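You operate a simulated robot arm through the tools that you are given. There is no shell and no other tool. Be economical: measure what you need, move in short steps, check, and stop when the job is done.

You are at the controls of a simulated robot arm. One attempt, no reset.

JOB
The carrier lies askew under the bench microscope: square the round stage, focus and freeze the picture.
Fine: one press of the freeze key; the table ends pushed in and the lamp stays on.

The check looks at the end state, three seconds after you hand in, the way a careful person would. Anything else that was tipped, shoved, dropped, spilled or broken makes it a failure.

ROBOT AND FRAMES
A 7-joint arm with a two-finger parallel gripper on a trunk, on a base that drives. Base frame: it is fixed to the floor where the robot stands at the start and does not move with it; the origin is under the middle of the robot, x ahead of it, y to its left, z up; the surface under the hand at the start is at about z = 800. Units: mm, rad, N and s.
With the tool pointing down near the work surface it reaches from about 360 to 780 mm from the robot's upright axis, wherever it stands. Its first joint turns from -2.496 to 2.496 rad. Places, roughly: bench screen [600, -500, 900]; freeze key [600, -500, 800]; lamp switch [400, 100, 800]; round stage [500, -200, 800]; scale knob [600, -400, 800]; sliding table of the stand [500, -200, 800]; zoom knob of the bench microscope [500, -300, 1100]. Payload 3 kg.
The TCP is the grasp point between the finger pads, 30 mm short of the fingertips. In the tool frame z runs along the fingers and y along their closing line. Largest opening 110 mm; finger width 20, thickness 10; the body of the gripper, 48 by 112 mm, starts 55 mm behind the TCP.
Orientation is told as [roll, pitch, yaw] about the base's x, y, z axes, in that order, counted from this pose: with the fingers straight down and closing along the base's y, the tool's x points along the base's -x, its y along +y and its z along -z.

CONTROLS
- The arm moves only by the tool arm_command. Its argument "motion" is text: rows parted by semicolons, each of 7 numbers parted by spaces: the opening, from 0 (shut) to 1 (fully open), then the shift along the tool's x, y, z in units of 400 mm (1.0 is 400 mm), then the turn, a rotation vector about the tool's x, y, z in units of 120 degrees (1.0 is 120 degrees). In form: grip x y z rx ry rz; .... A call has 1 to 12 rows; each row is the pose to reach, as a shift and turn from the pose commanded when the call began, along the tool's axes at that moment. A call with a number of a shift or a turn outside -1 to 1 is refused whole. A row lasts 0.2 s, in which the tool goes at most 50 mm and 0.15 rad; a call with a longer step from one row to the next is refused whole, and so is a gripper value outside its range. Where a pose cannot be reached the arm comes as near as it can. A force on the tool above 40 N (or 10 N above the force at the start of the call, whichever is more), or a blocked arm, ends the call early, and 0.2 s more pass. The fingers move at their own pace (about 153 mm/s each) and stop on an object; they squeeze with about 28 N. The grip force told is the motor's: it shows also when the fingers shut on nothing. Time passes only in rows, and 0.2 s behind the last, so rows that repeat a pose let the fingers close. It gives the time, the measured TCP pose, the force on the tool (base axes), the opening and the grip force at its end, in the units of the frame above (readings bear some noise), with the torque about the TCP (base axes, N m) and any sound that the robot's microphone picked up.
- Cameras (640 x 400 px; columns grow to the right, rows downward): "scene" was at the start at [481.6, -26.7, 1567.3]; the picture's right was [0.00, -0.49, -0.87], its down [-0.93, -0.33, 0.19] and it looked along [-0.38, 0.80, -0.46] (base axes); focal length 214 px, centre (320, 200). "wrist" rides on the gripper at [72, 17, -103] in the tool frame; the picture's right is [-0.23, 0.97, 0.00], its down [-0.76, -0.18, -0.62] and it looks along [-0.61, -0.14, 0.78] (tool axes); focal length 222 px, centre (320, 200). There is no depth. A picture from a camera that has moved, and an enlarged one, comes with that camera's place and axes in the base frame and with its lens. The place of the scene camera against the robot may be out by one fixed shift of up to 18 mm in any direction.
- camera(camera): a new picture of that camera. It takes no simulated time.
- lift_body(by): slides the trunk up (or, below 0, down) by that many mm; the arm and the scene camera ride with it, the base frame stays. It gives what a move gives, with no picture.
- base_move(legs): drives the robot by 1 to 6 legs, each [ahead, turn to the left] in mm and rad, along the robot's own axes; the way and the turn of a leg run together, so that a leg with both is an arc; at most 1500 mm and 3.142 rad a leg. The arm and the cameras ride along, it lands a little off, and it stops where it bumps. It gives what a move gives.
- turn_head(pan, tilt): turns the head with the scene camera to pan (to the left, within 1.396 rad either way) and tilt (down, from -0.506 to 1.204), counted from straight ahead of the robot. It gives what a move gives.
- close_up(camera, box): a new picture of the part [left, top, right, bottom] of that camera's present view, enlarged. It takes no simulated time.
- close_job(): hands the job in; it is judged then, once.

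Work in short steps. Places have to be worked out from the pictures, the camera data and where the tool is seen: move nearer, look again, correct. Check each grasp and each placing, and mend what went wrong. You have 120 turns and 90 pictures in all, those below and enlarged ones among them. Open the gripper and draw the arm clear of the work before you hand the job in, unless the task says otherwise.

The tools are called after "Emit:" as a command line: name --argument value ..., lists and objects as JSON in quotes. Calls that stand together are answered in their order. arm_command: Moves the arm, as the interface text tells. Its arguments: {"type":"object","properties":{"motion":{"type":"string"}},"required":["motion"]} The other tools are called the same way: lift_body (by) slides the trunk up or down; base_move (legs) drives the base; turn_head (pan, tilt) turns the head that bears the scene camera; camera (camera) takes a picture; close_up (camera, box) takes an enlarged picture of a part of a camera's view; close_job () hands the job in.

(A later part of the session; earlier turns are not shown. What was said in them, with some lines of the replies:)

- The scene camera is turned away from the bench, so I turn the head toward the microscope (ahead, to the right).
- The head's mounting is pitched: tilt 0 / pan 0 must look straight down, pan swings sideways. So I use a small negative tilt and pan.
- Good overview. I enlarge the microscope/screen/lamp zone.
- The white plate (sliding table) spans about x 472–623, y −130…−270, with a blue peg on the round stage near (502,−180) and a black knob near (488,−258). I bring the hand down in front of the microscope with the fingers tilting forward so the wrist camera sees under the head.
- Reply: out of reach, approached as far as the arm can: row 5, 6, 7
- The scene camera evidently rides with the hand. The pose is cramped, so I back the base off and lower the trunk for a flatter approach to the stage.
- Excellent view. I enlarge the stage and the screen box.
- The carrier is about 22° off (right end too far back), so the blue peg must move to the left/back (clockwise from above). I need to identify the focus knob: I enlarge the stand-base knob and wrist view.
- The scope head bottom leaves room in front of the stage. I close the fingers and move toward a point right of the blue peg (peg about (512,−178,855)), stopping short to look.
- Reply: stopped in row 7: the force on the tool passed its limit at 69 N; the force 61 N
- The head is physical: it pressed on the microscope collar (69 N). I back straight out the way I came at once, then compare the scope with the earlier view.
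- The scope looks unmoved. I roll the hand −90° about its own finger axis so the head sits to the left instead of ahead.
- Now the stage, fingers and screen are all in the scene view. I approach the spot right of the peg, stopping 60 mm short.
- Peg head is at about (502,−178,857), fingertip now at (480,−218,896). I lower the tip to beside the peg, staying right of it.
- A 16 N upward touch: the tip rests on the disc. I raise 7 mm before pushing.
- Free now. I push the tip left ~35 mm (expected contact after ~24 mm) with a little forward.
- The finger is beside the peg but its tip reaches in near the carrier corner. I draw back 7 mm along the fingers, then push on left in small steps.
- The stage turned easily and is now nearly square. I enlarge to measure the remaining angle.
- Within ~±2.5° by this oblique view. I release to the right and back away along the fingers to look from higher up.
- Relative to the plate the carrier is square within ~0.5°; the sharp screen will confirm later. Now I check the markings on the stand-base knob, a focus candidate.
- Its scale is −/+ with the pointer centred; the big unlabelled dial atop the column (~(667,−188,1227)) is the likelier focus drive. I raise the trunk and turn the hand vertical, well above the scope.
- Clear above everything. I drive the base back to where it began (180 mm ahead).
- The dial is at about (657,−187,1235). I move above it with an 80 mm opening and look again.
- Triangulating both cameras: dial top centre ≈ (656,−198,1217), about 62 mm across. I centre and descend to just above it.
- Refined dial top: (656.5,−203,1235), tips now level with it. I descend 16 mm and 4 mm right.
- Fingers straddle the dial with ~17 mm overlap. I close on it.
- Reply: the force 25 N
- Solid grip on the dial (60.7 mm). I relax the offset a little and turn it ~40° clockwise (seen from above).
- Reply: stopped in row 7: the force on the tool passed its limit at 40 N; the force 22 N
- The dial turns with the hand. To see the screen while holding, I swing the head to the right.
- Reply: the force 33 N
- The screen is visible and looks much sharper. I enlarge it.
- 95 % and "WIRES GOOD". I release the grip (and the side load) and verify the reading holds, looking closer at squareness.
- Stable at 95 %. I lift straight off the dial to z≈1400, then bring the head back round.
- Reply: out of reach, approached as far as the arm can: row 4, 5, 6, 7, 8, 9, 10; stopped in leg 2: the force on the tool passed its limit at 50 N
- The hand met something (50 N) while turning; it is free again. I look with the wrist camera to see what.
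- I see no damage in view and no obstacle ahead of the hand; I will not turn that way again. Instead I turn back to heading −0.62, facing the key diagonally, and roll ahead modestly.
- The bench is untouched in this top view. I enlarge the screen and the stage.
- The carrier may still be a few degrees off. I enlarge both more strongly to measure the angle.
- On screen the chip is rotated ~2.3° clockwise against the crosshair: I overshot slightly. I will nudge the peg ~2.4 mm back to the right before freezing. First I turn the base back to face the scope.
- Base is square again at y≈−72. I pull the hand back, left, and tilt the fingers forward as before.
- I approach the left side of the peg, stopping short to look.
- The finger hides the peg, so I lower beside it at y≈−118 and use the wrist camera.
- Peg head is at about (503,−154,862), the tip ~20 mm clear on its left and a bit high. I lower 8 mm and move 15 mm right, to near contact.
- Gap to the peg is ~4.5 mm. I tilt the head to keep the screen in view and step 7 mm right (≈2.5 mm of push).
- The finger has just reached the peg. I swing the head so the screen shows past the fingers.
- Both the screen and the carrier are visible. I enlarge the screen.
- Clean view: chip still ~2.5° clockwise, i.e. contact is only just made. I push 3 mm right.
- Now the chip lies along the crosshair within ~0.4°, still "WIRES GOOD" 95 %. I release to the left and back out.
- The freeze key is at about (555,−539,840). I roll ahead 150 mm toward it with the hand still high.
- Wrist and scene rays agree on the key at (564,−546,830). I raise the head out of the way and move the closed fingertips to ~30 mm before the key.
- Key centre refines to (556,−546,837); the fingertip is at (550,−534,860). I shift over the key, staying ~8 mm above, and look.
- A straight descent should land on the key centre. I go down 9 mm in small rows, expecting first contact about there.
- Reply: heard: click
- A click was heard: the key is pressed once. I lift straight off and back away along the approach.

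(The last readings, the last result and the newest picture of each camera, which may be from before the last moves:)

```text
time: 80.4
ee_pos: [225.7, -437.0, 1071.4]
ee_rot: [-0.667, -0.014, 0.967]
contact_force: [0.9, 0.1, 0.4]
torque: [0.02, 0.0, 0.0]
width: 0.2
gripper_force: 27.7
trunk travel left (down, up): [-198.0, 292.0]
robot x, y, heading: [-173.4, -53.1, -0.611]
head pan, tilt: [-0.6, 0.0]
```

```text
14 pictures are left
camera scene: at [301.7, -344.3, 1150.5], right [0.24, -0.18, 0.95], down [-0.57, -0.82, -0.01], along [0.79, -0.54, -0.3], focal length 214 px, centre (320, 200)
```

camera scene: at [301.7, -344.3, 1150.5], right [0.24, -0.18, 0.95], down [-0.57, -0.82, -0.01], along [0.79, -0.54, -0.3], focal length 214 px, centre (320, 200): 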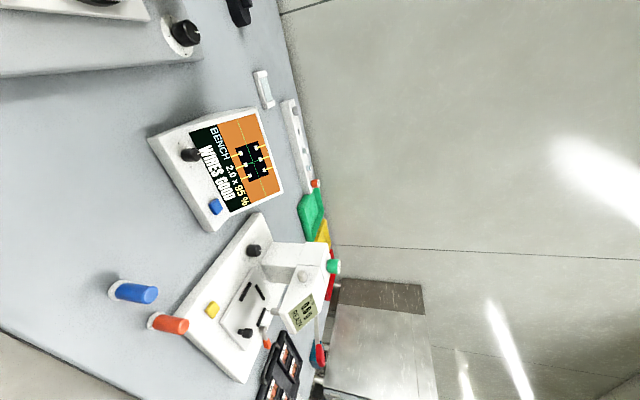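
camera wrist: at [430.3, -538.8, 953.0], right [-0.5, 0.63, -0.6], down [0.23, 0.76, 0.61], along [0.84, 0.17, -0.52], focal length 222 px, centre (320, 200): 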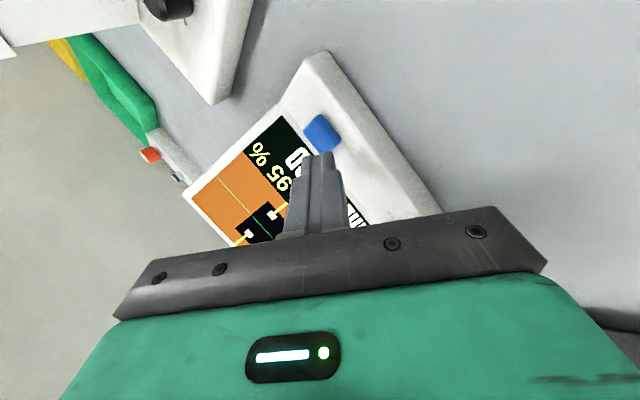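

I enlarge the screen to see whether it shows the frozen state, and swing the head left to check stage and lamp.

Emit:
close_up --camera "scene" --box '[145, 95, 295, 235]'

Emit:
turn_head --pan -0.5 --tilt -0.5

Emit:
camera --camera "scene"

```text
2.86 times, centred on (220, 165) of scene
camera zoom: at [301.7, -344.3, 1150.5], right [0.24, -0.18, 0.95], down [-0.57, -0.82, -0.01], along [0.79, -0.54, -0.3], focal length 613 px, centre (606, 300)
```

zoom: 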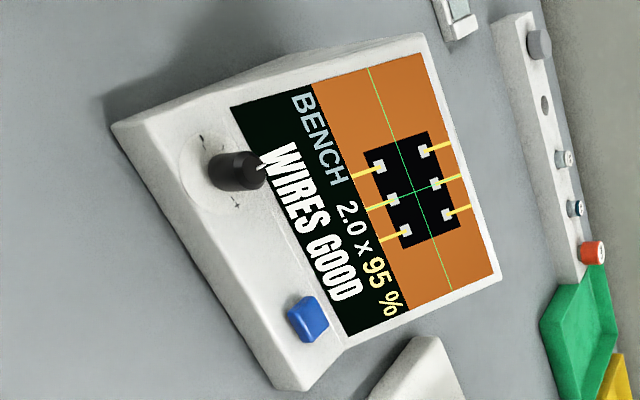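

```text
time: 81.4
ee_pos: [226.5, -437.7, 1070.6]
ee_rot: [-0.665, -0.013, 0.968]
contact_force: [0.0, -1.0, -0.6]
torque: [0.01, 0.02, 0.0]
width: 0.0
gripper_force: 27.7
trunk travel left (down, up): [-198.0, 292.0]
robot x, y, heading: [-175.6, -50.1, -0.615]
head pan, tilt: [-0.499, -0.499]
```

```text
12 pictures are left
camera scene: at [304.5, -297.5, 1151.6], right [0.32, -0.23, 0.92], down [-0.14, -0.97, -0.2], along [0.94, -0.06, -0.34], focal length 214 px, centre (320, 200)
```

scene: 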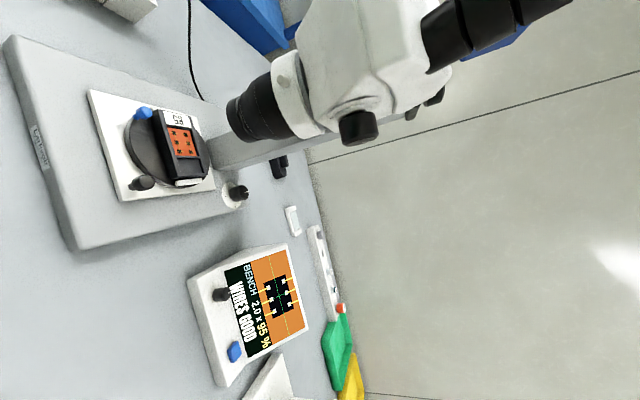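

The stage and lamp cable look undisturbed. I check the screen in finer detail for a frozen mark.

Emit:
close_up --camera "scene" --box '[215, 240, 315, 365]'

Emit:
close_up --camera "scene" --box '[80, 80, 260, 220]'

```text
3.20 times, centred on (265, 302) of scene
camera zoom: at [304.5, -297.5, 1151.6], right [0.32, -0.23, 0.92], down [-0.14, -0.97, -0.2], along [0.94, -0.06, -0.34], focal length 686 px, centre (496, -128)
```

zoom: 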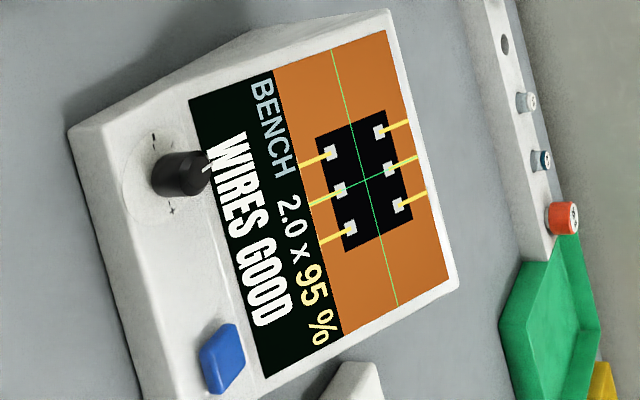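

```text
2.86 times, centred on (170, 150) of scene
camera zoom: at [304.5, -297.5, 1151.6], right [0.32, -0.23, 0.92], down [-0.14, -0.97, -0.2], along [0.94, -0.06, -0.34], focal length 613 px, centre (749, 343)
```

zoom: 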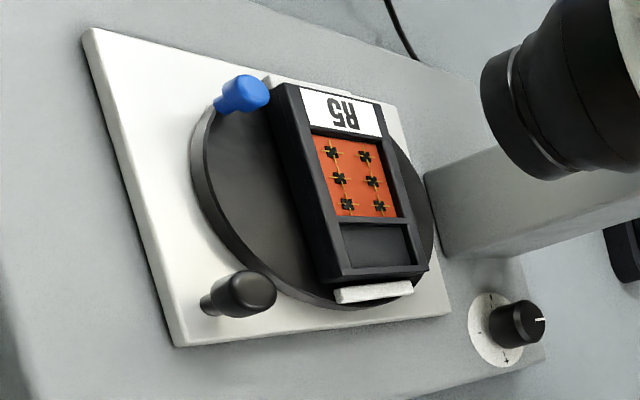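

The screen shows no separate frozen mark, but the key clicked once, so I will not press it again. I open the gripper, clear of the bench, before handing in.

Emit:
arm_command --motion "0.5 0 0 -0.03 0 0 0; 1 0 0 -0.06 0 0 0; 1 0 0 -0.06 0 0 0; 1 0 0 -0.06 0 0 0"

Emit:
turn_head --pan 0.5 --tilt -0.5

Emit:
camera --camera "scene"

```text
time: 82.4
ee_pos: [214.3, -428.1, 1088.4]
ee_rot: [-0.667, -0.014, 0.967]
contact_force: [0.6, -0.6, 0.0]
torque: [0.02, -0.02, 0.0]
width: 110.1
gripper_force: 0.1
trunk travel left (down, up): [-198.0, 292.0]
robot x, y, heading: [-176.2, -53.8, -0.608]
head pan, tilt: [-0.499, -0.499]
```

```text
time: 83.6
ee_pos: [211.7, -427.8, 1089.4]
ee_rot: [-0.667, -0.013, 0.966]
contact_force: [0.5, 1.1, -1.0]
torque: [0.02, -0.03, -0.01]
width: 109.8
gripper_force: 0.0
trunk travel left (down, up): [-198.0, 292.0]
robot x, y, heading: [-176.2, -50.8, -0.612]
head pan, tilt: [0.499, -0.499]
```

```text
9 pictures are left
camera scene: at [250.6, -259.5, 1130.6], right [0.81, -0.56, 0.17], down [-0.43, -0.76, -0.48], along [0.4, 0.32, -0.86], focal length 214 px, centre (320, 200)
```

scene: 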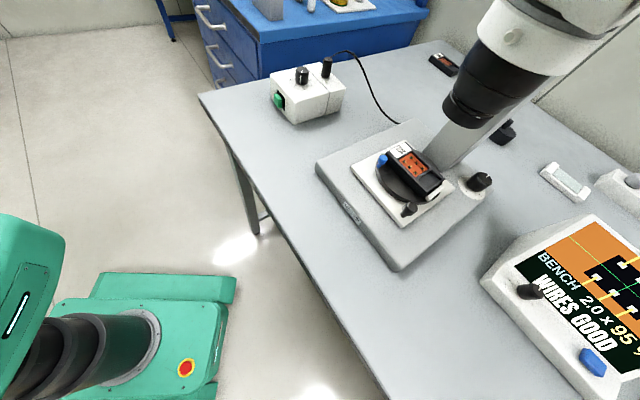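

The table is in, the lamp box is untouched with its green switch lit, the stage is square and the picture is sharp. The arm is clear and the gripper is open, so I hand in.

Emit:
close_job

```text
The job is handed in.
```

I squared the round stage to within about half a degree, focused the picture to 95 % ("WIRES GOOD") and pressed the freeze key once. The table is in and the lamp is on.

- **Freeze:** the key clicked, but the screen shows no separate frozen mark, so I could not confirm the freeze by eye.
- **Contacts on the way:** the head pressed on the microscope collar once (69 N), and I saw no shift afterwards. A 50 N force also stopped the hand once while the base was turning away from the bench. I saw no obstacle or damage there, but I could not see the side the hand was moving toward.
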